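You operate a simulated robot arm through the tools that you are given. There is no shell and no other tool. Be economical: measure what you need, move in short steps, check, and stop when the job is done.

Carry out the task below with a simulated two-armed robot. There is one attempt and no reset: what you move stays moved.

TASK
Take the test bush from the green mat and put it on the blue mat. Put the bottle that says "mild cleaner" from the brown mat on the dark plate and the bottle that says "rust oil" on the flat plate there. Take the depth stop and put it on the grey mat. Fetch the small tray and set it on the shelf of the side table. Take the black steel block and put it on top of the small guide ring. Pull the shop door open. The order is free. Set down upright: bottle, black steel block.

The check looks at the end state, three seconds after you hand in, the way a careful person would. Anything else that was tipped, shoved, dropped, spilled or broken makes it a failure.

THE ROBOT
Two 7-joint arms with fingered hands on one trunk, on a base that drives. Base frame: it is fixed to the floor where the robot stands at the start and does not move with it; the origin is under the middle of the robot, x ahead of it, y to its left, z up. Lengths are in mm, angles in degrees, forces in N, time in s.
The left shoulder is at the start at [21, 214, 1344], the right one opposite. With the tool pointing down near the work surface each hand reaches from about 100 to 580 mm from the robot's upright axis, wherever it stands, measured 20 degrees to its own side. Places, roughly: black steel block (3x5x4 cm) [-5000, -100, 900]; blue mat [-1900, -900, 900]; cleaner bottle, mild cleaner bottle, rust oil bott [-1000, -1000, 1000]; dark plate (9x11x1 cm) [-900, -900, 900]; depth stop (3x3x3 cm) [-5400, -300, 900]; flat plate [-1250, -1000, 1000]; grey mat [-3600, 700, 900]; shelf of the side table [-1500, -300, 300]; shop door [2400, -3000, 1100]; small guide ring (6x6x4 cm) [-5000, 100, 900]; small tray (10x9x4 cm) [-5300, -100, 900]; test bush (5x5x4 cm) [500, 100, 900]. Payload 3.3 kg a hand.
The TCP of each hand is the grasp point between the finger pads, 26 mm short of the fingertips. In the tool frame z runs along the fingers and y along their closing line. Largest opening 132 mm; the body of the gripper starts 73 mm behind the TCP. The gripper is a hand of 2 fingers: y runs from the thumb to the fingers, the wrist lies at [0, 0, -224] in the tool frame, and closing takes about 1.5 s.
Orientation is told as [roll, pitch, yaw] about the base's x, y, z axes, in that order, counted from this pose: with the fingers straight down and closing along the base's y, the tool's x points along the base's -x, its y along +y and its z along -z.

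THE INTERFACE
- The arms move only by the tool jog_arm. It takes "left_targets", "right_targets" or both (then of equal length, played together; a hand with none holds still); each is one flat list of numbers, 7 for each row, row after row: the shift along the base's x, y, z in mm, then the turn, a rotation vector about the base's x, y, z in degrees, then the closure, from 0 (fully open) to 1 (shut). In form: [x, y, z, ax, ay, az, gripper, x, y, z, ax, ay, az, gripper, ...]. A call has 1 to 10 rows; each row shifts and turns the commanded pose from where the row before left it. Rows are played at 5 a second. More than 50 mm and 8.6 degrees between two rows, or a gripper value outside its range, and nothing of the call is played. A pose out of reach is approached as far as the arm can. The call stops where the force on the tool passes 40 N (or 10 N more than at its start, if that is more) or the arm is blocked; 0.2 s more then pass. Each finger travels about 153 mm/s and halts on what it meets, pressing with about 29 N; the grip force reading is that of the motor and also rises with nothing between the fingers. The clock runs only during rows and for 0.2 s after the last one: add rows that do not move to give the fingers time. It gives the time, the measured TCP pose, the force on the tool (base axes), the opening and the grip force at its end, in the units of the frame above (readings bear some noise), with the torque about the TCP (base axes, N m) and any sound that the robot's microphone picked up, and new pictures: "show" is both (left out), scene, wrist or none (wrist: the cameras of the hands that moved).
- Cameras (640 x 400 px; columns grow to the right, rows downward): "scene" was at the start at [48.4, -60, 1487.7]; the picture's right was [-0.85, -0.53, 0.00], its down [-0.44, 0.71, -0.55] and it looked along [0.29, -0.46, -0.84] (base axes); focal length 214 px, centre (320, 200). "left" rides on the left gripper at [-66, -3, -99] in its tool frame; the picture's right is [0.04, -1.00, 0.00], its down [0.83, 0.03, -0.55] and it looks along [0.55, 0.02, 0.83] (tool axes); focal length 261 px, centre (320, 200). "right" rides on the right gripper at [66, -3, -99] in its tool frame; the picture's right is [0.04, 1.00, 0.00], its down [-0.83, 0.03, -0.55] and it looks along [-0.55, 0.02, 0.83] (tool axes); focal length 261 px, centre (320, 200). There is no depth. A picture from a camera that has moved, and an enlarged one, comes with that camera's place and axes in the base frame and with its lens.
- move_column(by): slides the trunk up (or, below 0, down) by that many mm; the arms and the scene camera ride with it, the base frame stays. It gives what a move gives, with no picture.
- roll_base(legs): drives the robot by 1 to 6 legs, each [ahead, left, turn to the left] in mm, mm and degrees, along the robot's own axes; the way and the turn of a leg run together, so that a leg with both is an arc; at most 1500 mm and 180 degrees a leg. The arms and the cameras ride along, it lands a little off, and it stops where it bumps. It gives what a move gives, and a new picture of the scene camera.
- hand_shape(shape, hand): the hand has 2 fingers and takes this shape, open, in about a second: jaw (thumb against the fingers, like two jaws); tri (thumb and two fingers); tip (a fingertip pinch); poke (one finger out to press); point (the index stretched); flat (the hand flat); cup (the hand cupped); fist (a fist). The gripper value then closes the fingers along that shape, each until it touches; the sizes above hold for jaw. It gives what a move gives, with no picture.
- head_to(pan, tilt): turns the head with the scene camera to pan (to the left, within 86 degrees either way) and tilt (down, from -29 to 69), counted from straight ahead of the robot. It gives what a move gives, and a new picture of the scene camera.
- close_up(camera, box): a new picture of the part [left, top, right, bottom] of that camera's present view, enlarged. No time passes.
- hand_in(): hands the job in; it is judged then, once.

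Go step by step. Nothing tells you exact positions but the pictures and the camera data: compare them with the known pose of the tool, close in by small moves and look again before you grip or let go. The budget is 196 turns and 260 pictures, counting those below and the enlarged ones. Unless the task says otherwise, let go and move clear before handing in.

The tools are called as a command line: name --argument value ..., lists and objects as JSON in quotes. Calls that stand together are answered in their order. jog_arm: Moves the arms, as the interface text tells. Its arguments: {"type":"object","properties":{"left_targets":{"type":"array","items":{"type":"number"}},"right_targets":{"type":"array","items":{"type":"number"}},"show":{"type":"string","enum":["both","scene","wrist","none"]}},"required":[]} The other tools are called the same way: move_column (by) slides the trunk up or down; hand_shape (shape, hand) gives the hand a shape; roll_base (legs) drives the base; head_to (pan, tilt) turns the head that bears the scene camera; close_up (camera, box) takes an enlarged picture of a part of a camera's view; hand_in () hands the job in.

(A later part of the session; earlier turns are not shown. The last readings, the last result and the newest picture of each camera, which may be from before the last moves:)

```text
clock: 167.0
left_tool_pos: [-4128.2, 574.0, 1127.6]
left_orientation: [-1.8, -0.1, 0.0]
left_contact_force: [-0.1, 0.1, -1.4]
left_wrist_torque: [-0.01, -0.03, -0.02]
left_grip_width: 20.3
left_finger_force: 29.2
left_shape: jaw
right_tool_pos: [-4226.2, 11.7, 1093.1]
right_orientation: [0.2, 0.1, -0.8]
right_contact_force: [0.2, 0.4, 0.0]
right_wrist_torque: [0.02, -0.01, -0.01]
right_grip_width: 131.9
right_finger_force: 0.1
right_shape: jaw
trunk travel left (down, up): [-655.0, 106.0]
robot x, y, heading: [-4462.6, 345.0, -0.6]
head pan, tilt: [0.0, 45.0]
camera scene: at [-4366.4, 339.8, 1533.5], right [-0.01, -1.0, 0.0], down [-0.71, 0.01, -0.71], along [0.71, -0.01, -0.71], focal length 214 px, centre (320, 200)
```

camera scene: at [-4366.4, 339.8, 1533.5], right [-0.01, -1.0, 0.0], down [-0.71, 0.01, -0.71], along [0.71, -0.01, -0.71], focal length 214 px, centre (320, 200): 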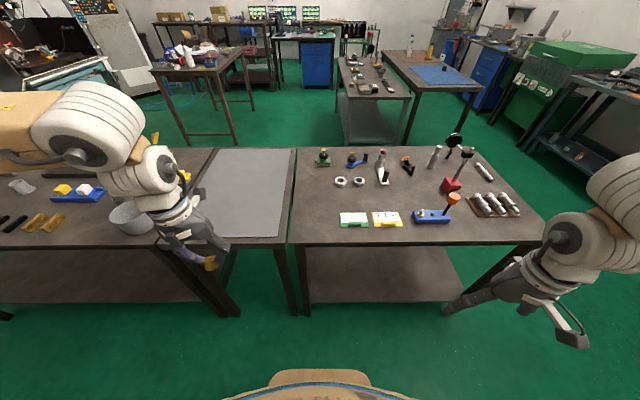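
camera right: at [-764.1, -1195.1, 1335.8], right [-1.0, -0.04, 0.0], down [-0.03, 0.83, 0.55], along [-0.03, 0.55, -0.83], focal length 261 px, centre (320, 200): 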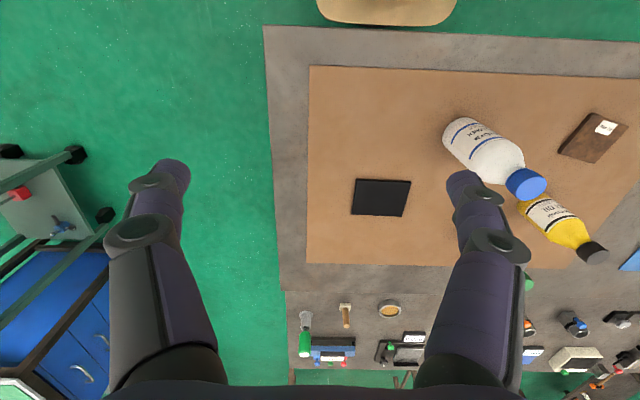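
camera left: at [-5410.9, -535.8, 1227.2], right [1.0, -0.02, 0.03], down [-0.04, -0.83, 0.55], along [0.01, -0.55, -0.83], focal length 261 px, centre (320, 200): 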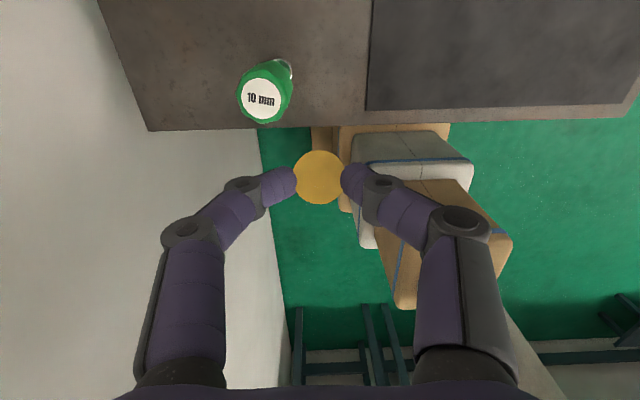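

The mat spans y 479…902. I drive 230 mm ahead, then re-tilt the hand (the stop was gripped with 32° tilt) over the mat.

roll_base --legs '[[230, 0, 0]]'

jog_arm --left_targets '[30, 10, 0, 0, -8, 0, 1, 30, 10, 0, 0, -8, 0, 1, 30, 10, 0, 0, -8, 0, 1, 30, 10, 0, 0, -8, 0, 1, 0, 0, -40, 0, 0, 0, 1, 0, 0, -40, 0, 0, 0, 1, 0, 0, -40, 0, 0, 0, 1, 0, 0, -40, 0, 0, 0, 1]'

```text
clock: 168.8
left_tool_pos: [-3896.1, 571.5, 1128.6]
left_orientation: [-1.8, 0.1, -0.1]
left_contact_force: [0.6, -0.1, -0.8]
left_wrist_torque: [-0.02, 0.02, 0.02]
left_grip_width: 20.6
left_finger_force: 29.1
left_shape: jaw
right_tool_pos: [-3996.3, 6.6, 1092.1]
right_orientation: [0.2, 0.1, -0.8]
right_contact_force: [0.1, 0.7, -0.6]
right_wrist_torque: [0.02, -0.01, 0.0]
right_grip_width: 131.5
right_finger_force: 0.1
right_shape: jaw
trunk travel left (down, up): [-655.0, 106.0]
robot x, y, heading: [-4226.0, 339.1, -0.9]
head pan, tilt: [0.0, 45.0]
camera scene: at [-4135.4, 336.4, 1533.3], right [-0.01, -1.0, 0.0], down [-0.71, 0.01, -0.71], along [0.71, -0.01, -0.71], focal length 214 px, centre (320, 200)
```

scene: 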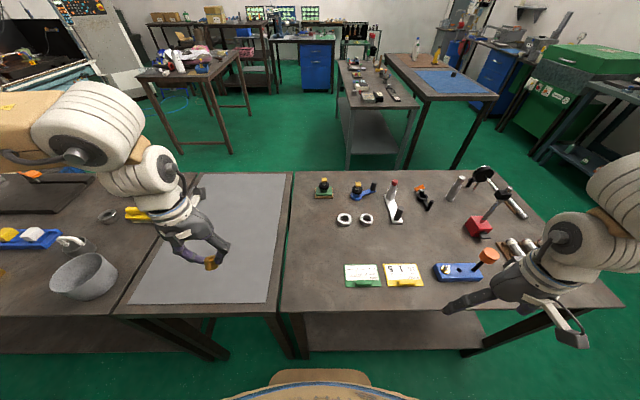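

```text
clock: 170.6
left_tool_pos: [-3776.7, 611.6, 969.4]
left_orientation: [-1.6, -32.1, -0.1]
left_contact_force: [-0.3, -0.7, -0.1]
left_wrist_torque: [-0.04, 0.06, -0.01]
left_grip_width: 20.1
left_finger_force: 28.7
left_shape: jaw
right_tool_pos: [-3997.5, 7.3, 1094.2]
right_orientation: [0.2, 0.2, -0.7]
right_contact_force: [-0.5, 0.0, -0.7]
right_wrist_torque: [0.01, 0.0, 0.01]
right_grip_width: 132.1
right_finger_force: 0.1
right_shape: jaw
trunk travel left (down, up): [-655.0, 106.0]
robot x, y, heading: [-4232.2, 334.0, -0.8]
head pan, tilt: [0.0, 45.0]
camera scene: at [-4136.3, 336.7, 1533.4], right [-0.01, -1.0, 0.0], down [-0.71, 0.01, -0.71], along [0.71, -0.01, -0.71], focal length 214 px, centre (320, 200)
camera left: at [-3773.6, 612.3, 1086.3], right [-0.05, -1.0, 0.0], down [-1.0, 0.05, 0.03], along [-0.03, 0.0, -1.0], focal length 261 px, centre (320, 200)
```

scene: 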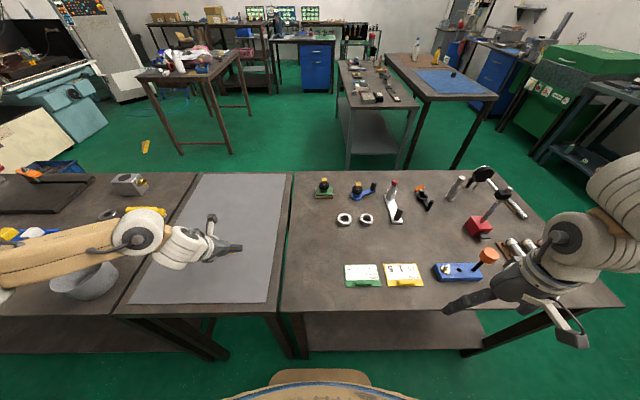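
left: 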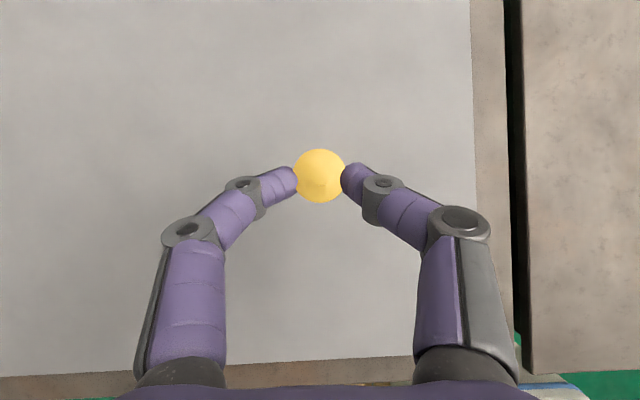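

The stop is upright over the mat. I lower to contact.

jog_arm --left_targets '[0, 0, -25, 0, 0, 0, 1, 0, 0, -22, 0, 0, 0, 1, 0, 0, -3, 0, 0, 0, 1, 0, 0, -2, 0, 0, 0, 1, 0, 0, 0, 0, 0, 0, 1]' --show "none"

```text
clock: 171.8
left_tool_pos: [-3775.3, 611.4, 916.1]
left_orientation: [-1.9, -32.0, 0.0]
left_contact_force: [0.1, 0.4, 4.8]
left_wrist_torque: [0.02, -0.05, -0.04]
left_grip_width: 20.3
left_finger_force: 28.9
left_shape: jaw
right_tool_pos: [-3996.2, 7.2, 1093.5]
right_orientation: [0.2, 0.1, -0.8]
right_contact_force: [-0.4, 0.1, -0.4]
right_wrist_torque: [0.03, 0.03, 0.02]
right_grip_width: 131.9
right_finger_force: 0.0
right_shape: jaw
trunk travel left (down, up): [-655.0, 106.0]
robot x, y, heading: [-4230.6, 335.5, -0.7]
head pan, tilt: [0.0, 45.0]
```

Contact at 4.8 N. I release and lift.

jog_arm --left_targets '[0, 0, 0, 0, 0, 0, 0.7, 0, 0, 0, 0, 0, 0, 0.5, 0, 0, 0, 0, 0, 0, 0.4, 0, 0, 0, 0, 0, 0, 0.4, 0, 0, 30, 0, 0, 0, 0.4, 0, 0, 45, 0, 0, 0, 0.2, -10, 0, 45, 0, 0, 0, 0, -20, 0, 40, 0, 8, 0, 0, -20, 0, 20, 0, 8, 0, 0]'

```text
clock: 173.8
left_tool_pos: [-3827.7, 611.0, 1096.2]
left_orientation: [-1.8, -15.9, -0.1]
left_contact_force: [-0.2, 0.2, -0.5]
left_wrist_torque: [0.01, -0.02, -0.03]
left_grip_width: 131.7
left_finger_force: 0.1
left_shape: jaw
right_tool_pos: [-3997.2, 7.5, 1093.7]
right_orientation: [0.2, 0.0, -0.7]
right_contact_force: [-0.3, 0.2, 0.3]
right_wrist_torque: [0.04, 0.0, 0.01]
right_grip_width: 132.1
right_finger_force: 0.1
right_shape: jaw
trunk travel left (down, up): [-655.0, 106.0]
robot x, y, heading: [-4228.5, 338.1, -0.6]
head pan, tilt: [0.0, 45.0]
camera scene: at [-4137.1, 336.1, 1533.4], right [-0.01, -1.0, 0.0], down [-0.71, 0.01, -0.71], along [0.71, -0.01, -0.71], focal length 214 px, centre (320, 200)
camera left: at [-3793.7, 611.6, 1208.1], right [-0.05, -1.0, 0.02], down [-0.95, 0.05, 0.3], along [-0.3, 0.0, -0.95], focal length 261 px, centre (320, 200)
```

scene: 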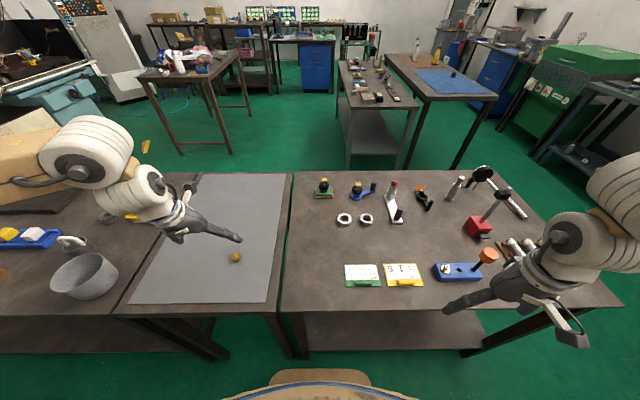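
left: 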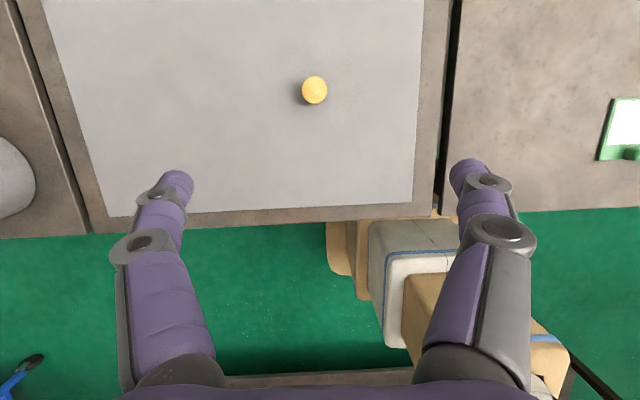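

The depth stop is on the grey mat. Now back to the west table for the block and ring: I retract, back off, turn 180° and sidestep to y≈100.

jog_arm --left_targets '[-30, 0, 15, 0, 8, 0, 0, -30, 0, 15, 0, 8, 0, 0, -30, -10, 0, 0, 0, 0, 0, -10, -20, 0, 1.9, 0, 0, 0]' --show "none"

roll_base --legs '[[-230, 0, 0], [0, 0, 180], [0, 235, 0]]'

close_up --camera "scene" --box '[200, 130, 480, 302]'

```text
clock: 174.8
left_tool_pos: [-3926.9, 579.3, 1125.7]
left_orientation: [0.1, 0.1, 0.0]
left_contact_force: [-0.2, -0.5, -0.4]
left_wrist_torque: [0.03, -0.01, -0.02]
left_grip_width: 132.0
left_finger_force: 0.1
left_shape: jaw
right_tool_pos: [-3996.4, 6.2, 1093.2]
right_orientation: [0.3, 0.1, -0.8]
right_contact_force: [-0.6, 0.2, 0.0]
right_wrist_torque: [0.03, 0.04, -0.01]
right_grip_width: 132.0
right_finger_force: 0.0
right_shape: jaw
trunk travel left (down, up): [-655.0, 106.0]
robot x, y, heading: [-4226.8, 339.5, -0.8]
head pan, tilt: [0.0, 45.0]
```

```text
clock: 185.2
left_tool_pos: [-4759.8, -142.0, 1126.1]
left_orientation: [0.0, 0.0, -179.4]
left_contact_force: [0.1, 0.0, 0.0]
left_wrist_torque: [-0.01, -0.01, 0.03]
left_grip_width: 131.7
left_finger_force: 0.0
left_shape: jaw
right_tool_pos: [-4695.7, 432.9, 1092.6]
right_orientation: [0.1, 0.1, 179.8]
right_contact_force: [0.0, 0.5, 0.1]
right_wrist_torque: [0.02, 0.02, 0.02]
right_grip_width: 132.1
right_finger_force: 0.0
right_shape: jaw
trunk travel left (down, up): [-655.0, 106.0]
robot x, y, heading: [-4459.8, 105.9, 179.9]
head pan, tilt: [0.0, 45.0]
camera scene: at [-4551.1, 104.7, 1533.4], right [0.0, 1.0, 0.0], down [0.71, 0.0, -0.71], along [-0.71, 0.0, -0.71], focal length 214 px, centre (320, 200)
```

scene: 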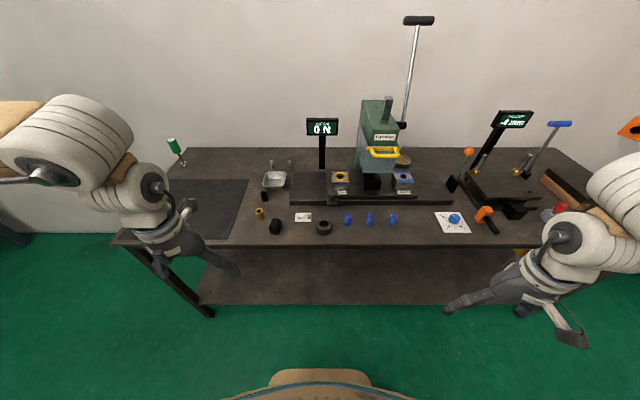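

```text
2.29 times, centred on (340, 216) of scene
camera zoom: at [-4551.1, 104.7, 1533.4], right [0.0, 1.0, 0.0], down [0.71, 0.0, -0.71], along [-0.71, 0.0, -0.71], focal length 490 px, centre (274, 163)
```

zoom: 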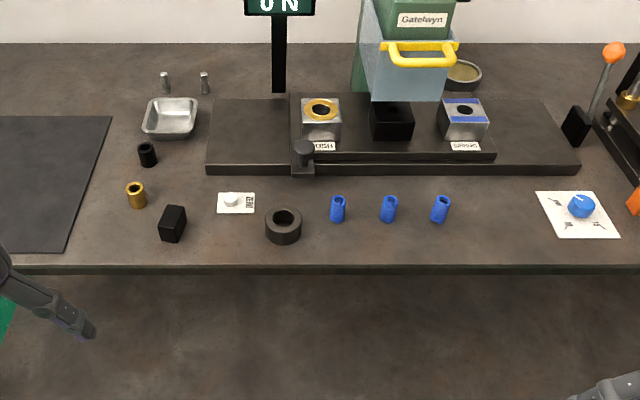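

Block at ≈[-5048, -58], ring at ≈[-5041, 120]. I drive 225 mm closer and bring the left hand over the block.

roll_base --legs '[[225, 0, 0]]'

jog_arm --left_targets '[-30, 40, 0, 0, 0, 0, 0, -32, 40, 0, 0, 0, 0, 0, 0, 0, -40, 0, 0, 0, 0, 0, 0, -40, 0, 0, 0, 0, 0, 0, 0, 0, 0, 0, 0]'

close_up --camera "scene" --box '[200, 170, 400, 300]'

```text
clock: 186.9
left_tool_pos: [-4984.9, -141.9, 1125.7]
left_orientation: [0.1, 0.1, -179.2]
left_contact_force: [-0.5, -0.8, -0.5]
left_wrist_torque: [-0.02, -0.01, 0.01]
left_grip_width: 132.0
left_finger_force: 0.1
left_shape: jaw
right_tool_pos: [-4924.4, 432.4, 1093.2]
right_orientation: [0.1, 0.0, -179.9]
right_contact_force: [-0.3, 0.4, -0.5]
right_wrist_torque: [0.0, -0.03, 0.02]
right_grip_width: 131.9
right_finger_force: 0.0
right_shape: jaw
trunk travel left (down, up): [-655.0, 106.0]
robot x, y, heading: [-4680.4, 107.7, -180.2]
head pan, tilt: [0.0, 45.0]
camera scene: at [-4778.8, 105.6, 1533.3], right [0.0, 1.0, 0.0], down [0.71, 0.0, -0.71], along [-0.71, 0.0, -0.71], focal length 214 px, centre (320, 200)
```

scene: 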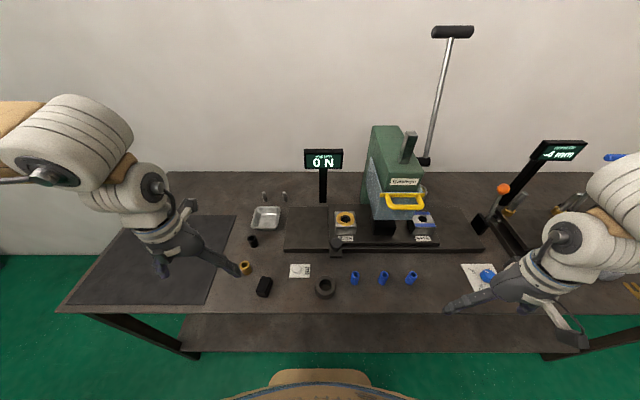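

```text
refused: row 2 steps farther than a row can; nothing moved
```

```text
3.08 times, centred on (300, 235) of scene
camera zoom: at [-4778.8, 105.6, 1533.3], right [0.0, 1.0, 0.0], down [0.71, 0.0, -0.71], along [-0.71, 0.0, -0.71], focal length 660 px, centre (382, 92)
```

zoom: 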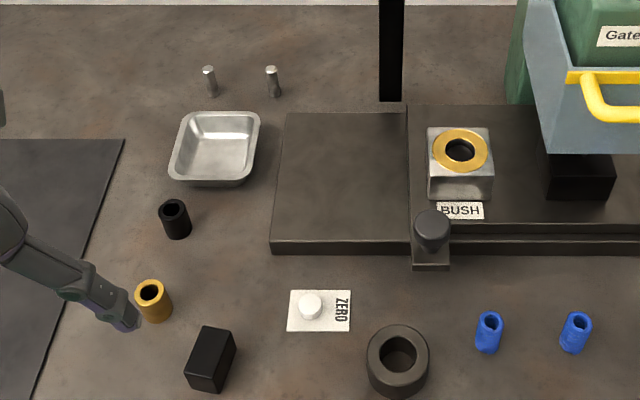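

A closer look at the block's shape and angle.

close_up --camera "scene" --box '[245, 260, 345, 310]'

jog_arm --left_targets '[-30, 38, 0, 0, 0, 0, 0, -30, 38, 0, 0, 0, 0, 0, 0, 8, -30, 0, 0, 0, 0, 0, 0, -40, 0, 0, 0, 0, 0, 0, 0, 0, 0, 0, 0]' --show "wrist"

```text
6.40 times, centred on (295, 285) of scene
camera zoom: at [-4778.8, 105.6, 1533.3], right [0.0, 1.0, 0.0], down [0.71, 0.0, -0.71], along [-0.71, 0.0, -0.71], focal length 1373 px, centre (480, -344)
```

zoom: 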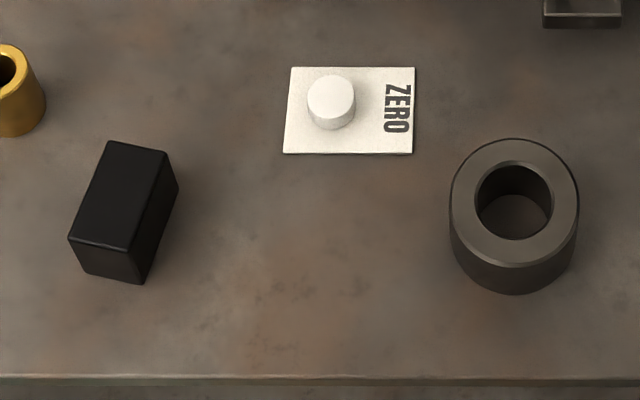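

```text
clock: 188.1
left_tool_pos: [-5042.1, -59.8, 1053.6]
left_orientation: [0.2, -0.1, -179.2]
left_contact_force: [-0.1, -0.5, -0.1]
left_wrist_torque: [0.01, 0.02, -0.04]
left_grip_width: 131.8
left_finger_force: 0.0
left_shape: jaw
right_tool_pos: [-4923.5, 433.3, 1093.4]
right_orientation: [0.2, 0.1, -179.8]
right_contact_force: [-0.5, 0.3, -0.4]
right_wrist_torque: [0.0, 0.01, -0.02]
right_grip_width: 132.0
right_finger_force: 0.0
right_shape: jaw
trunk travel left (down, up): [-655.0, 106.0]
robot x, y, heading: [-4687.4, 106.6, -180.0]
head pan, tilt: [0.0, 45.0]
camera left: at [-5109.2, -56.8, 1152.5], right [0.03, 1.0, 0.0], down [0.83, -0.02, 0.55], along [0.55, -0.02, -0.83], focal length 261 px, centre (320, 200)
```

left: 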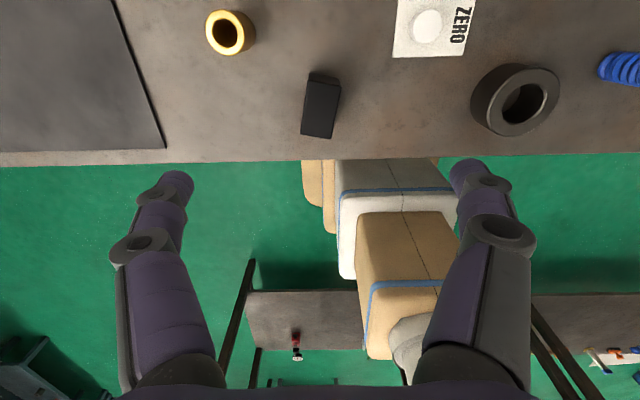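

Block centre ≈[-5047, -59], top z≈917, long axis turned about -11.5°. I turn the hand to match and descend.

jog_arm --left_targets '[-3, 1, -20, 0, 0, -6, 0, -3, 0, -20, 0, 0, -5.5, 0.2, 0, 0, -30, 0, 0, 0, 0.4, 0, 0, -30, 0, 0, 0, 0.4, 0, 0, -20, 0, 0, 0, 0.4, 0, 0, 0, 0, 0, 0, 0.4]' --show "wrist"

close_up --camera "scene" --box '[225, 220, 345, 310]'

```text
clock: 189.5
left_tool_pos: [-5050.7, -57.1, 933.6]
left_orientation: [0.1, 0.1, 169.3]
left_contact_force: [0.5, 0.8, 0.5]
left_wrist_torque: [-0.01, -0.03, 0.02]
left_grip_width: 79.8
left_finger_force: 0.1
left_shape: jaw
right_tool_pos: [-4923.7, 432.9, 1092.5]
right_orientation: [0.2, 0.0, -179.9]
right_contact_force: [0.1, -0.2, -0.2]
right_wrist_torque: [-0.01, 0.02, 0.03]
right_grip_width: 131.8
right_finger_force: 0.1
right_shape: jaw
trunk travel left (down, up): [-655.0, 106.0]
robot x, y, heading: [-4688.2, 103.7, -180.0]
head pan, tilt: [0.0, 45.0]
camera left: at [-5116.4, -42.1, 1032.0], right [0.23, 0.97, 0.0], down [0.81, -0.19, 0.55], along [0.54, -0.13, -0.83], focal length 261 px, centre (320, 200)
```

left: 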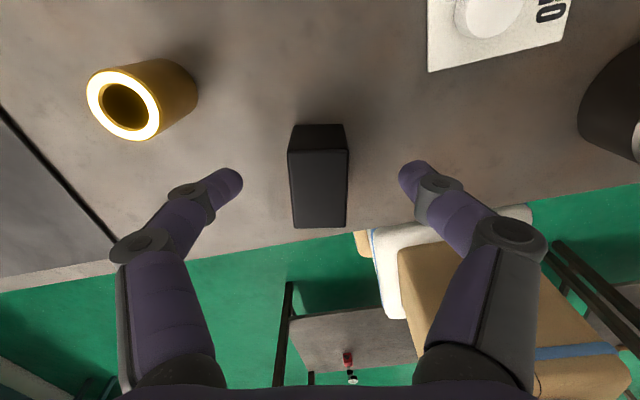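

```text
4.44 times, centred on (285, 265) of scene
camera zoom: at [-4777.6, 105.6, 1533.4], right [0.0, 1.0, 0.0], down [0.71, 0.0, -0.71], along [-0.71, 0.0, -0.71], focal length 953 px, centre (476, -89)
```

zoom: 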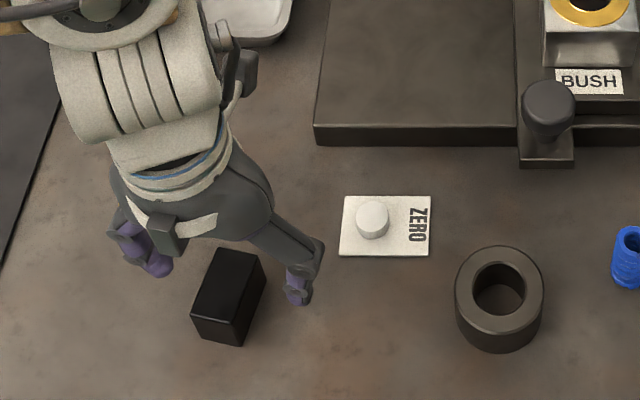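

Aligned. I lower the last 23 mm and close.

jog_arm --left_targets '[2, -2, -13, 0, 0, 0, 0.4, 0, 0, -9, 0, 0, 0, 0.4, 0, 0, 0, 0, 0, 0, 0.7, 0, 0, 0, 0, 0, 0, 1, 0, 0, 0, 0, 0, 0, 1, 0, 0, 0, 0, 0, 0, 1, 0, 0, 0, 0, 0, 0, 1]' --show "wrist"

```text
clock: 191.1
left_tool_pos: [-5048.4, -60.0, 913.4]
left_orientation: [0.1, 0.1, 169.3]
left_contact_force: [0.5, 0.1, 0.4]
left_wrist_torque: [0.01, -0.02, 0.02]
left_grip_width: 23.9
left_finger_force: 28.9
left_shape: jaw
right_tool_pos: [-4923.6, 431.9, 1093.4]
right_orientation: [0.2, 0.1, -179.9]
right_contact_force: [-0.6, -0.4, -0.1]
right_wrist_torque: [0.01, 0.0, 0.01]
right_grip_width: 132.0
right_finger_force: 0.1
right_shape: jaw
trunk travel left (down, up): [-655.0, 106.0]
robot x, y, heading: [-4685.4, 107.6, -180.0]
head pan, tilt: [0.0, 45.0]
camera left: at [-5114.3, -44.8, 1009.9], right [0.23, 0.97, 0.0], down [0.81, -0.19, 0.55], along [0.54, -0.13, -0.83], focal length 261 px, centre (320, 200)
```

left: 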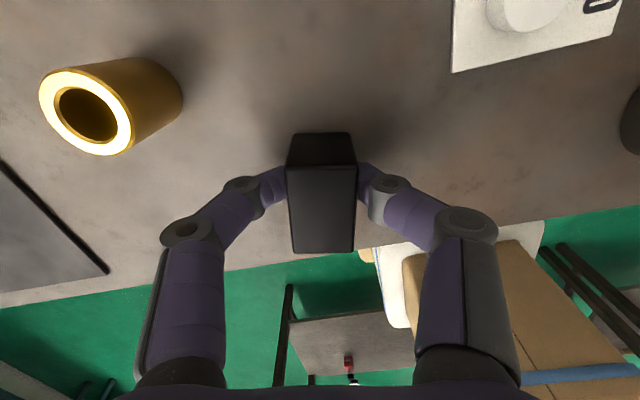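

Gripped. I lift and move it over the ring.

jog_arm --left_targets '[0, 0, 15, 0, 0, 0, 1, 0, 0, 35, 0, 0, 0, 1, 0, 10, 40, 0, 0, 0, 1, 0, 45, 0, 0, 0, 0, 1, 0, 45, 0, 0, 0, 0, 1, 0, 45, 0, 0, 0, 0, 1, 0, 36, 0, 0, 0, 0, 1, 0, 0, 0, 0, 0, 0, 1, 0, 0, 0, 0, 0, 0, 1]'

close_up --camera "scene" --box '[265, 220, 385, 310]'

```text
clock: 193.1
left_tool_pos: [-5048.7, 122.9, 1003.7]
left_orientation: [0.1, 0.0, 169.3]
left_contact_force: [-0.1, 0.5, -4.2]
left_wrist_torque: [0.0, 0.05, 0.02]
left_grip_width: 23.3
left_finger_force: 29.2
left_shape: jaw
right_tool_pos: [-4923.8, 432.7, 1093.8]
right_orientation: [0.2, 0.1, -179.9]
right_contact_force: [0.4, 0.8, 0.4]
right_wrist_torque: [-0.02, 0.02, 0.0]
right_grip_width: 131.9
right_finger_force: 0.1
right_shape: jaw
trunk travel left (down, up): [-655.0, 106.0]
robot x, y, heading: [-4684.4, 104.0, -180.3]
head pan, tilt: [0.0, 45.0]
camera scene: at [-4777.8, 106.5, 1533.4], right [0.0, 1.0, 0.0], down [0.71, 0.0, -0.71], along [-0.71, 0.0, -0.71], focal length 214 px, centre (320, 200)
camera left: at [-5113.7, 137.8, 1101.4], right [0.23, 0.97, 0.0], down [0.81, -0.19, 0.55], along [0.54, -0.13, -0.83], focal length 261 px, centre (320, 200)
```

scene: 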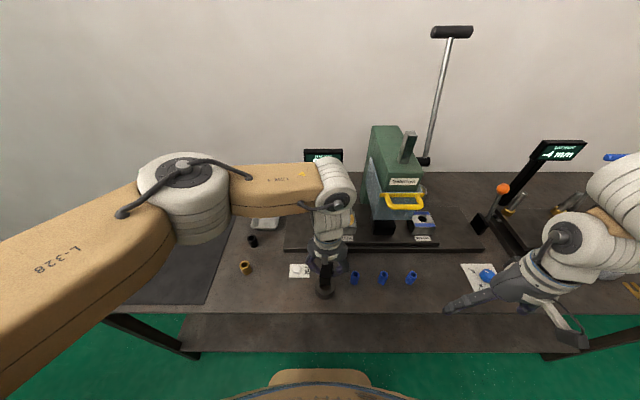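
left: 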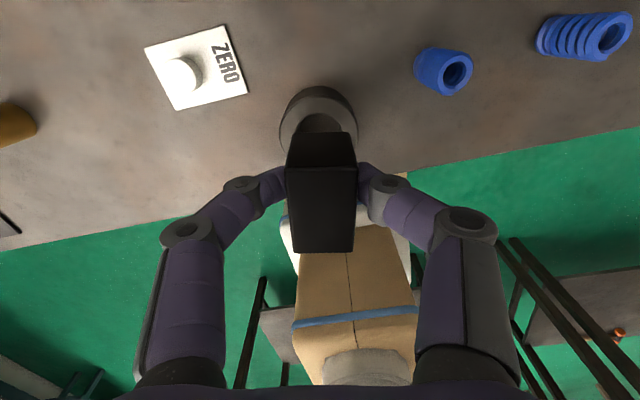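

```text
4.44 times, centred on (325, 265) of scene
camera zoom: at [-4777.8, 106.5, 1533.4], right [0.0, 1.0, 0.0], down [0.71, 0.0, -0.71], along [-0.71, 0.0, -0.71], focal length 953 px, centre (298, -89)
```

zoom: 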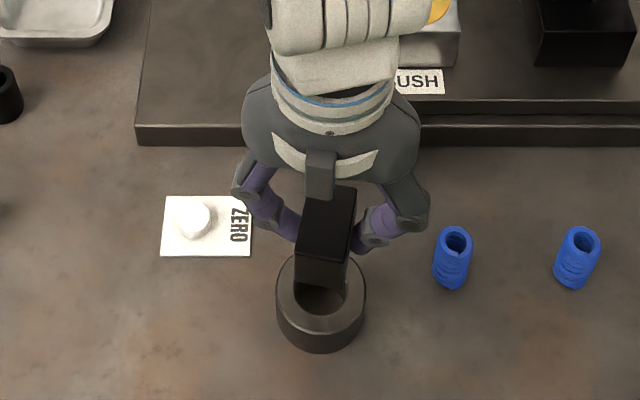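

The block is centred over the ring. I lower in small steps.

jog_arm --left_targets '[2, -1, -25, 0, 0, 0, 1, 0, 0, -20, 0, 0, 0, 1, 0, 0, -3, 0, 0, 0, 1, 0, 0, -3, 0, 0, 0, 1, 0, 0, 0, 0, 0, 0, 1]' --show "none"

```text
clock: 194.3
left_tool_pos: [-5052.5, 113.6, 952.5]
left_orientation: [0.3, -0.1, 170.4]
left_contact_force: [-0.4, -0.6, -5.0]
left_wrist_torque: [0.0, 0.03, -0.02]
left_grip_width: 23.5
left_finger_force: 29.3
left_shape: jaw
right_tool_pos: [-4924.2, 432.8, 1093.8]
right_orientation: [0.1, 0.1, -179.9]
right_contact_force: [0.5, 0.8, 0.2]
right_wrist_torque: [0.05, -0.01, 0.02]
right_grip_width: 132.1
right_finger_force: 0.1
right_shape: jaw
trunk travel left (down, up): [-655.0, 106.0]
robot x, y, heading: [-4688.5, 105.6, -180.0]
head pan, tilt: [0.0, 45.0]
```

The hand drifted about 9 mm near the inward limit. I lift, roll the base 70 mm to the right, and re-centre.

jog_arm --left_targets '[0, 0, 30, 0, 0, 0, 1, 0, 0, 20, 0, 0, 0, 1]' --show "none"

roll_base --legs '[[0, -70, 0]]'

```text
clock: 194.9
left_tool_pos: [-5044.9, 123.1, 1001.9]
left_orientation: [0.2, 0.1, 169.1]
left_contact_force: [-0.2, 0.7, -4.7]
left_wrist_torque: [-0.02, 0.0, 0.03]
left_grip_width: 23.9
left_finger_force: 28.5
left_shape: jaw
right_tool_pos: [-4924.7, 432.5, 1093.1]
right_orientation: [0.3, 0.1, -179.9]
right_contact_force: [-0.7, -1.6, -0.1]
right_wrist_torque: [0.01, -0.03, -0.02]
right_grip_width: 131.9
right_finger_force: 0.0
right_shape: jaw
trunk travel left (down, up): [-655.0, 106.0]
robot x, y, heading: [-4685.2, 105.2, -179.8]
head pan, tilt: [0.0, 45.0]
```

```text
clock: 195.9
left_tool_pos: [-5045.8, 194.0, 1003.0]
left_orientation: [0.2, 0.1, 169.3]
left_contact_force: [0.2, 0.4, -4.2]
left_wrist_torque: [-0.01, 0.04, 0.03]
left_grip_width: 23.6
left_finger_force: 29.2
left_shape: jaw
right_tool_pos: [-4925.6, 505.4, 1092.8]
right_orientation: [0.3, 0.1, -179.8]
right_contact_force: [0.1, -0.3, 0.8]
right_wrist_torque: [0.0, 0.0, 0.0]
right_grip_width: 132.0
right_finger_force: 0.1
right_shape: jaw
trunk travel left (down, up): [-655.0, 106.0]
robot x, y, heading: [-4689.0, 175.4, -179.8]
head pan, tilt: [0.0, 45.0]
camera scene: at [-4778.2, 178.6, 1533.4], right [0.0, 1.0, 0.0], down [0.71, 0.0, -0.71], along [-0.71, 0.0, -0.71], focal length 214 px, centre (320, 200)
```

scene: 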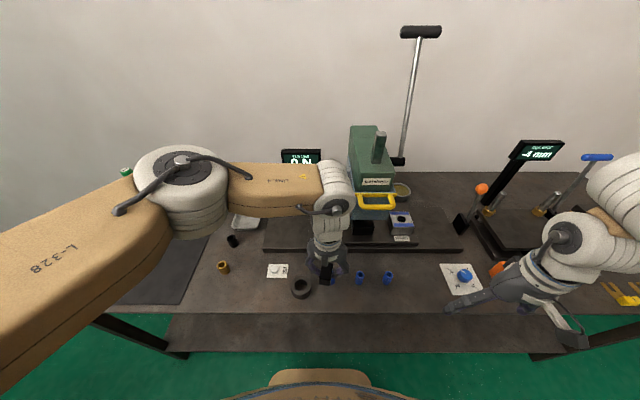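

jog_arm --left_targets '[0, -36, 0, 0, 0, 0, 1, 0, -36, 0, 0, 0, 0, 1, 0, 0, -20, 0, 0, 0, 1, 0, 0, -20, 0, 0, 0, 1, 0, 0, 0, 0, 0, 0, 1]' --show "none"

close_up --camera "scene" --box '[250, 230, 350, 310]'

```text
clock: 197.1
left_tool_pos: [-5043.8, 120.4, 960.9]
left_orientation: [0.1, 0.0, 169.3]
left_contact_force: [-0.7, 0.3, -5.2]
left_wrist_torque: [-0.01, 0.03, 0.0]
left_grip_width: 23.6
left_finger_force: 29.2
left_shape: jaw
right_tool_pos: [-4925.2, 504.5, 1093.2]
right_orientation: [0.2, 0.0, -179.8]
right_contact_force: [-0.1, 0.2, -0.4]
right_wrist_torque: [0.0, 0.04, 0.01]
right_grip_width: 132.0
right_finger_force: 0.1
right_shape: jaw
trunk travel left (down, up): [-655.0, 106.0]
robot x, y, heading: [-4686.3, 175.1, -179.9]
head pan, tilt: [0.0, 45.0]
```

```text
5.00 times, centred on (300, 270) of scene
camera zoom: at [-4778.0, 176.0, 1533.4], right [0.0, 1.0, 0.0], down [0.71, 0.0, -0.71], along [-0.71, 0.0, -0.71], focal length 1072 px, centre (420, -150)
```

zoom: 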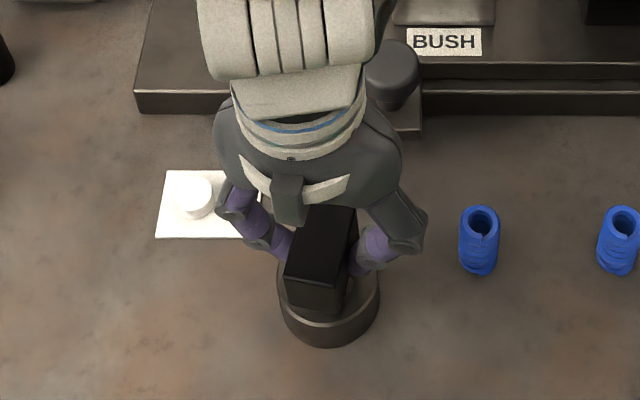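

Position holds now. I keep lowering.

jog_arm --left_targets '[0, 0, -5, 0, 0, 0, 1, 0, 0, -3, 0, 0, 0, 1, 0, 0, -3, 0, 0, 0, 1, 0, 0, 0, 0, 0, 0, 1]' --show "none"

```text
clock: 198.1
left_tool_pos: [-5045.8, 119.9, 950.6]
left_orientation: [-0.1, 0.0, 169.4]
left_contact_force: [0.6, -0.3, -4.2]
left_wrist_torque: [0.01, 0.07, 0.02]
left_grip_width: 23.7
left_finger_force: 28.8
left_shape: jaw
right_tool_pos: [-4924.5, 504.1, 1092.8]
right_orientation: [0.2, 0.1, -179.9]
right_contact_force: [0.0, 1.1, 0.0]
right_wrist_torque: [0.03, 0.0, -0.01]
right_grip_width: 131.9
right_finger_force: 0.1
right_shape: jaw
trunk travel left (down, up): [-655.0, 106.0]
robot x, y, heading: [-4686.6, 177.1, -180.0]
head pan, tilt: [0.0, 45.0]
```

jog_arm --left_targets '[0, 0, -2, 0, 0, 0, 1, 0, 0, -2, 0, 0, 0, 1, 0, 0, 0, 0, 0, 0, 1]' --show "none"

close_up --camera "scene" --box '[250, 230, 350, 310]'

```text
clock: 198.9
left_tool_pos: [-5045.8, 120.6, 948.7]
left_orientation: [0.1, 0.1, 169.3]
left_contact_force: [1.1, 1.1, -3.7]
left_wrist_torque: [0.02, -0.01, 0.0]
left_grip_width: 23.7
left_finger_force: 28.8
left_shape: jaw
right_tool_pos: [-4925.0, 503.6, 1093.6]
right_orientation: [0.1, 0.1, -179.9]
right_contact_force: [0.2, 0.0, -0.2]
right_wrist_torque: [0.02, -0.04, -0.03]
right_grip_width: 132.0
right_finger_force: 0.2
right_shape: jaw
trunk travel left (down, up): [-655.0, 106.0]
robot x, y, heading: [-4683.8, 178.4, -179.9]
head pan, tilt: [0.0, 45.0]
```

```text
5.00 times, centred on (300, 270) of scene
camera zoom: at [-4778.1, 175.9, 1533.4], right [0.0, 1.0, 0.0], down [0.71, 0.0, -0.71], along [-0.71, 0.0, -0.71], focal length 1072 px, centre (420, -150)
```

zoom: 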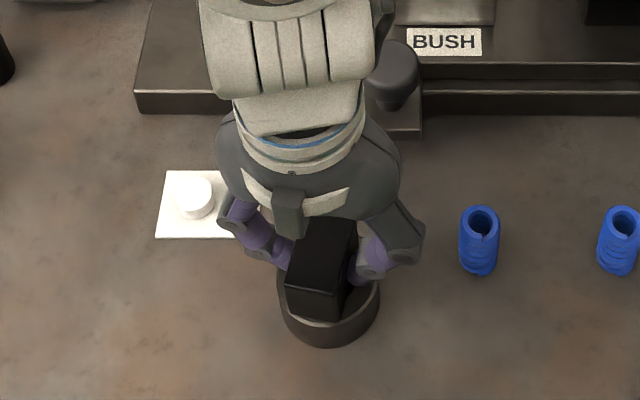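

Not yet in contact. A bit lower.

jog_arm --left_targets '[0, 0, -2, 0, 0, 0, 1, 0, 0, -2, 0, 0, 0, 1, 0, 0, 0, 0, 0, 0, 1]' --show "none"

```text
clock: 199.7
left_tool_pos: [-5045.8, 119.9, 944.4]
left_orientation: [0.0, -0.2, 169.4]
left_contact_force: [-1.4, -0.3, 29.0]
left_wrist_torque: [0.04, 0.07, 0.0]
left_grip_width: 25.7
left_finger_force: 28.6
left_shape: jaw
right_tool_pos: [-4924.1, 503.4, 1092.4]
right_orientation: [0.1, 0.0, -179.9]
right_contact_force: [-0.1, -0.3, 0.7]
right_wrist_torque: [0.02, 0.0, 0.0]
right_grip_width: 131.8
right_finger_force: 0.0
right_shape: jaw
trunk travel left (down, up): [-655.0, 106.0]
robot x, y, heading: [-4686.6, 176.1, -179.9]
head pan, tilt: [0.0, 45.0]
```

Firm contact. I ease up 2 mm, release and lift.

jog_arm --left_targets '[0, 0, 2, 0, 0, 0, 1, 0, 0, 0, 0, 0, 0, 0.8, 0, 0, 0, 0, 0, 0, 0.6, 0, 0, 0, 0, 0, 0, 0.4, 0, 0, 0, 0, 0, 0, 0.4, 0, 0, 30, 0, 0, 0, 0.4, 0, 0, 45, 0, 0, 0, 0.2, 0, 0, 45, 0, 0, 0, 0, 0, -20, 40, 0, 0, 0, 0]'

close_up --camera "scene" --box '[250, 230, 350, 310]'

```text
clock: 201.7
left_tool_pos: [-5046.6, 99.5, 1105.1]
left_orientation: [0.1, 0.1, 169.3]
left_contact_force: [0.0, -0.5, 0.0]
left_wrist_torque: [-0.03, 0.01, 0.0]
left_grip_width: 131.9
left_finger_force: 0.0
left_shape: jaw
right_tool_pos: [-4924.3, 501.7, 1093.5]
right_orientation: [0.2, 0.1, -179.8]
right_contact_force: [-0.1, -0.9, -0.2]
right_wrist_torque: [0.03, -0.01, -0.03]
right_grip_width: 131.7
right_finger_force: 0.1
right_shape: jaw
trunk travel left (down, up): [-655.0, 106.0]
robot x, y, heading: [-4687.5, 178.0, -180.0]
head pan, tilt: [0.0, 45.0]
camera scene: at [-4777.5, 174.8, 1533.4], right [0.0, 1.0, 0.0], down [0.71, 0.0, -0.71], along [-0.71, 0.0, -0.71], focal length 214 px, centre (320, 200)
camera left: at [-5111.6, 114.9, 1203.2], right [0.23, 0.97, 0.0], down [0.81, -0.19, 0.55], along [0.54, -0.13, -0.83], focal length 261 px, centre (320, 200)
```

scene: 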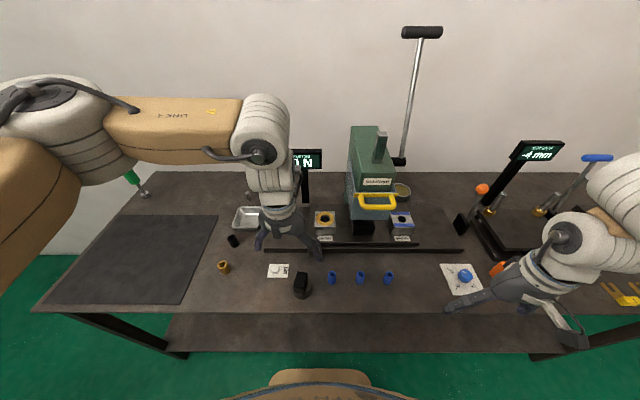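
left: 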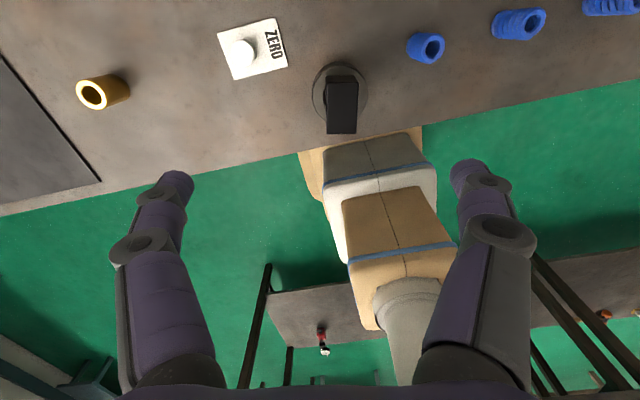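

```text
5.00 times, centred on (300, 270) of scene
camera zoom: at [-4777.5, 174.8, 1533.4], right [0.0, 1.0, 0.0], down [0.71, 0.0, -0.71], along [-0.71, 0.0, -0.71], focal length 1072 px, centre (420, -150)
```

zoom: 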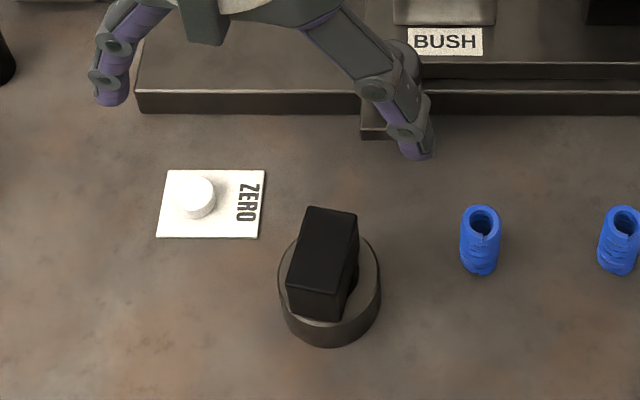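

The black block stands upright on the ring. Next, the tray; a closer look at it.

close_up --camera "scene" --box '[215, 185, 295, 260]'

```text
5.33 times, centred on (255, 222) of scene
camera zoom: at [-4777.5, 174.8, 1533.4], right [0.0, 1.0, 0.0], down [0.71, 0.0, -0.71], along [-0.71, 0.0, -0.71], focal length 1144 px, centre (667, 80)
```

zoom: 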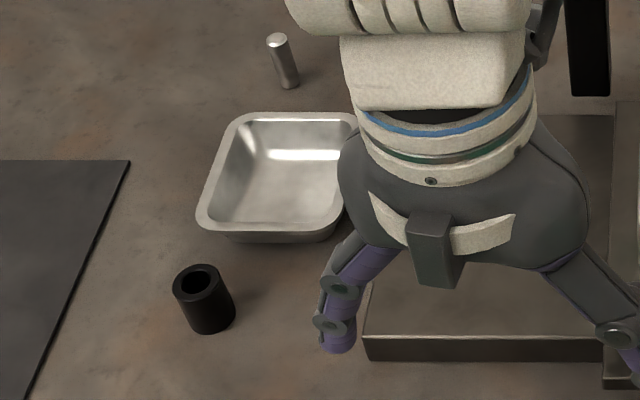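

The tray has flared walls and a rim: x -5357…-5252, y -143…-51, so I'll grip it across its width under the rim, with the hand tilted 45° forward. I bring the hand there.

jog_arm --left_targets '[-25, -36, 5, 0, 0, 5.3, 0, -25, -36, 5, 0, 0, 5.4, 0, -25, -25, 0, 0, 8, 0, 0.1, -25, -25, 0, 0, 8, 0, 0.1, -25, -25, 0, 0, 8, 0, 0.1, -25, -25, 0, 0, 8, 0, 0.1, -25, -25, 0, 0, 8, 0, 0.1, -30, 0, -10, 0, 5, 0, 0.1, -30, 0, -20, 0, 0, 0, 0.1, 0, 0, 0, 0, 0, 0, 0.1]'

```text
clock: 203.9
left_tool_pos: [-5281.6, -98.7, 1084.6]
left_orientation: [0.0, -45.0, -179.9]
left_contact_force: [1.2, -0.4, 0.8]
left_wrist_torque: [-0.01, -0.03, 0.01]
left_grip_width: 118.9
left_finger_force: 0.0
left_shape: jaw
right_tool_pos: [-4923.3, 503.1, 1093.6]
right_orientation: [0.2, 0.1, -179.7]
right_contact_force: [-0.4, -0.5, 0.3]
right_wrist_torque: [-0.02, 0.01, 0.01]
right_grip_width: 131.7
right_finger_force: 0.1
right_shape: jaw
trunk travel left (down, up): [-655.0, 106.0]
robot x, y, heading: [-4689.3, 175.7, -179.8]
head pan, tilt: [0.0, 45.0]
camera scene: at [-4777.1, 175.7, 1533.5], right [0.0, 1.0, 0.0], down [0.71, 0.0, -0.71], along [-0.71, 0.0, -0.71], focal length 214 px, centre (320, 200)
camera left: at [-5259.4, -95.6, 1200.4], right [0.03, 1.0, -0.03], down [0.98, -0.03, -0.2], along [-0.2, -0.02, -0.98], focal length 261 px, centre (320, 200)
```

scene: 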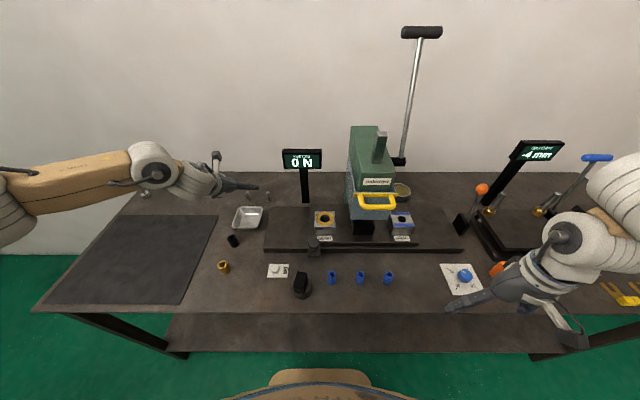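
left: 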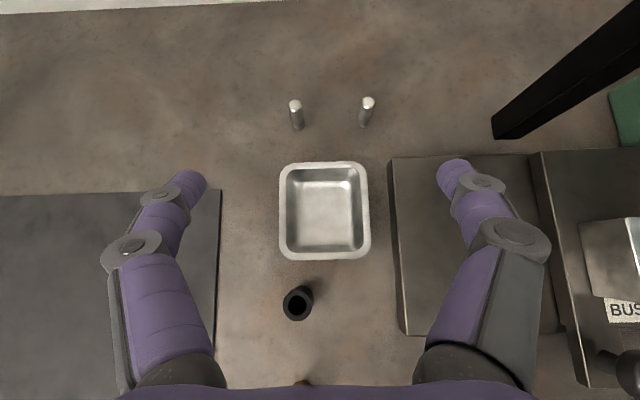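

Tray centre ≈[-5305, -97]. I narrow the opening to ~108 mm, descend to z≈950 and check the side gaps.

jog_arm --left_targets '[-9, 1, -30, 0, 0, 0, 0.18, -9, 0, -35, 0, 0, 0, 0.18, 0, 0, -35, 0, 0, 0, 0.18, 0, 0, -30, 0, 0, 0, 0.18, 0, 0, 0, 0, 0, 0, 0.18]' --show "wrist"

close_up --camera "scene" --box '[190, 160, 310, 260]'

```text
clock: 205.1
left_tool_pos: [-5299.4, -96.9, 955.4]
left_orientation: [-0.1, -45.0, -180.0]
left_contact_force: [-0.2, -0.3, 0.1]
left_wrist_torque: [0.01, 0.0, 0.0]
left_grip_width: 108.3
left_finger_force: 0.0
left_shape: jaw
right_tool_pos: [-4924.9, 503.8, 1093.0]
right_orientation: [0.2, 0.1, -179.9]
right_contact_force: [-0.2, -1.6, 0.9]
right_wrist_torque: [0.0, 0.0, 0.0]
right_grip_width: 131.8
right_finger_force: 0.0
right_shape: jaw
trunk travel left (down, up): [-655.0, 106.0]
robot x, y, heading: [-4685.1, 176.7, -180.0]
head pan, tilt: [0.0, 45.0]
camera left: at [-5277.1, -93.2, 1070.6], right [0.03, 1.0, -0.03], down [0.98, -0.03, -0.2], along [-0.2, -0.02, -0.98], focal length 261 px, centre (320, 200)
```

left: 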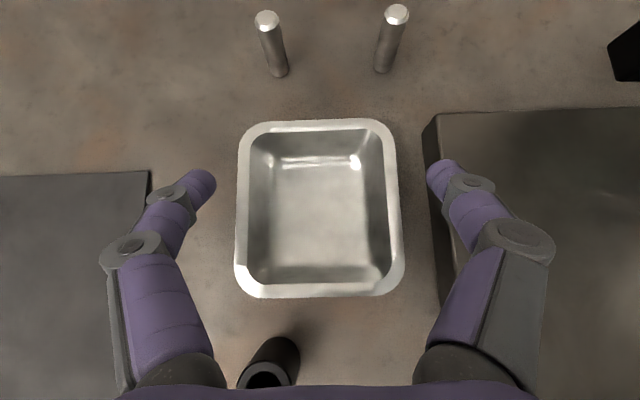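

```text
4.00 times, centred on (250, 210) of scene
camera zoom: at [-4777.7, 175.7, 1533.4], right [0.0, 1.0, 0.0], down [0.71, 0.0, -0.71], along [-0.71, 0.0, -0.71], focal length 858 px, centre (600, 160)
```

zoom: 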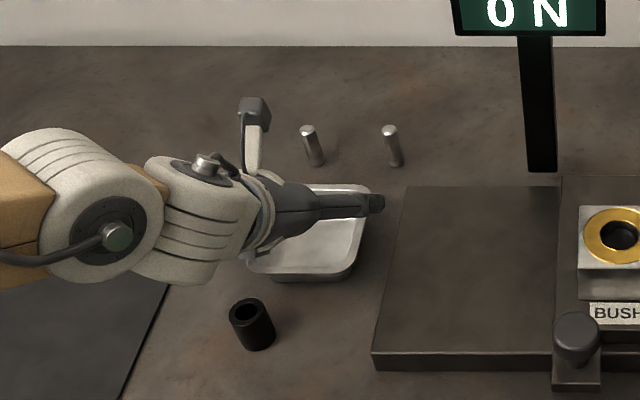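

Both side gaps are good. I lower to TCP z≈911 and close gently.

jog_arm --left_targets '[2, 0, -20, 0, 0, 0, 0.18, 0, 0, -15, 0, 0, 0, 0.18, 0, 0, -8, 0, 0, 0, 0.18, 0, 0, 0, 0, 0, 0, 0.18]' --show "wrist"

```text
clock: 206.1
left_tool_pos: [-5297.2, -95.0, 912.4]
left_orientation: [0.1, -45.0, -180.0]
left_contact_force: [0.9, 0.5, 0.0]
left_wrist_torque: [-0.02, 0.04, -0.01]
left_grip_width: 108.6
left_finger_force: 0.0
left_shape: jaw
right_tool_pos: [-4924.4, 502.7, 1093.2]
right_orientation: [0.2, 0.2, -180.0]
right_contact_force: [0.2, -0.2, 0.1]
right_wrist_torque: [0.0, 0.01, -0.03]
right_grip_width: 131.7
right_finger_force: 0.1
right_shape: jaw
trunk travel left (down, up): [-655.0, 106.0]
robot x, y, heading: [-4683.7, 175.9, -180.1]
head pan, tilt: [0.0, 45.0]
camera left: at [-5274.4, -92.5, 1027.7], right [0.03, 1.0, -0.03], down [0.98, -0.03, -0.2], along [-0.2, -0.02, -0.98], focal length 261 px, centre (320, 200)
```

left: 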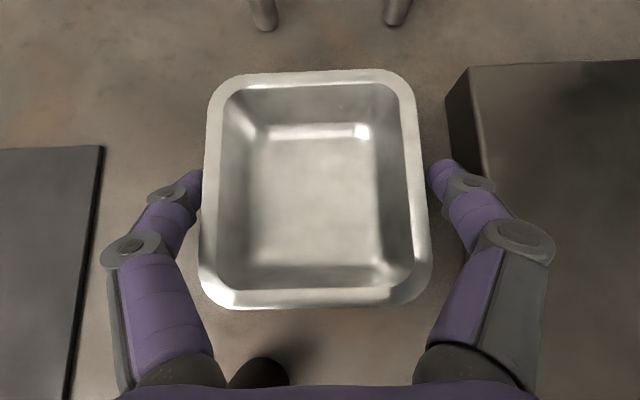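

The fingertips are just below the rim on both sides. I close.

jog_arm --left_targets '[0, -1, 0, 0, 0, 0, 0.25, 0, 0, 0, 0, 0, 0, 0.35, 0, 0, 0, 0, 0, 0, 0.5, 0, 0, 0, 0, 0, 0, 0.7, 0, 0, 0, 0, 0, 0, 1, 0, 0, 0, 0, 0, 0, 1]' --show "wrist"

```text
clock: 207.5
left_tool_pos: [-5296.2, -97.2, 910.9]
left_orientation: [0.0, -44.7, -179.8]
left_contact_force: [1.5, 0.5, -0.4]
left_wrist_torque: [0.0, -0.05, 0.0]
left_grip_width: 76.7
left_finger_force: 29.1
left_shape: jaw
right_tool_pos: [-4924.6, 502.9, 1093.2]
right_orientation: [0.1, 0.0, -180.0]
right_contact_force: [-0.5, 0.3, 0.7]
right_wrist_torque: [-0.03, 0.03, -0.02]
right_grip_width: 132.0
right_finger_force: 0.0
right_shape: jaw
trunk travel left (down, up): [-655.0, 106.0]
robot x, y, heading: [-4687.5, 174.6, -180.0]
head pan, tilt: [0.0, 45.0]
camera left: at [-5273.9, -94.0, 1027.6], right [0.03, 1.0, -0.03], down [0.98, -0.03, -0.2], along [-0.2, -0.02, -0.98], focal length 261 px, centre (320, 200)
```

left: 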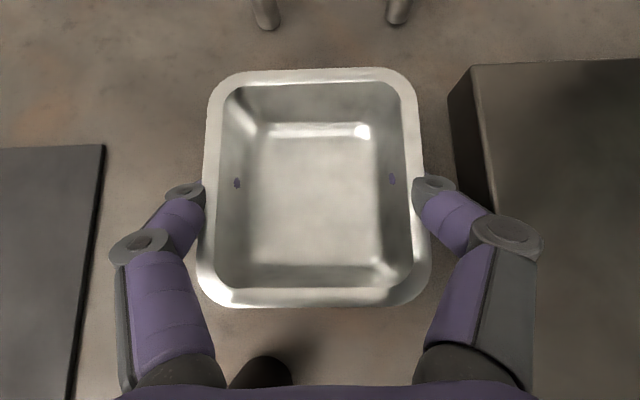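

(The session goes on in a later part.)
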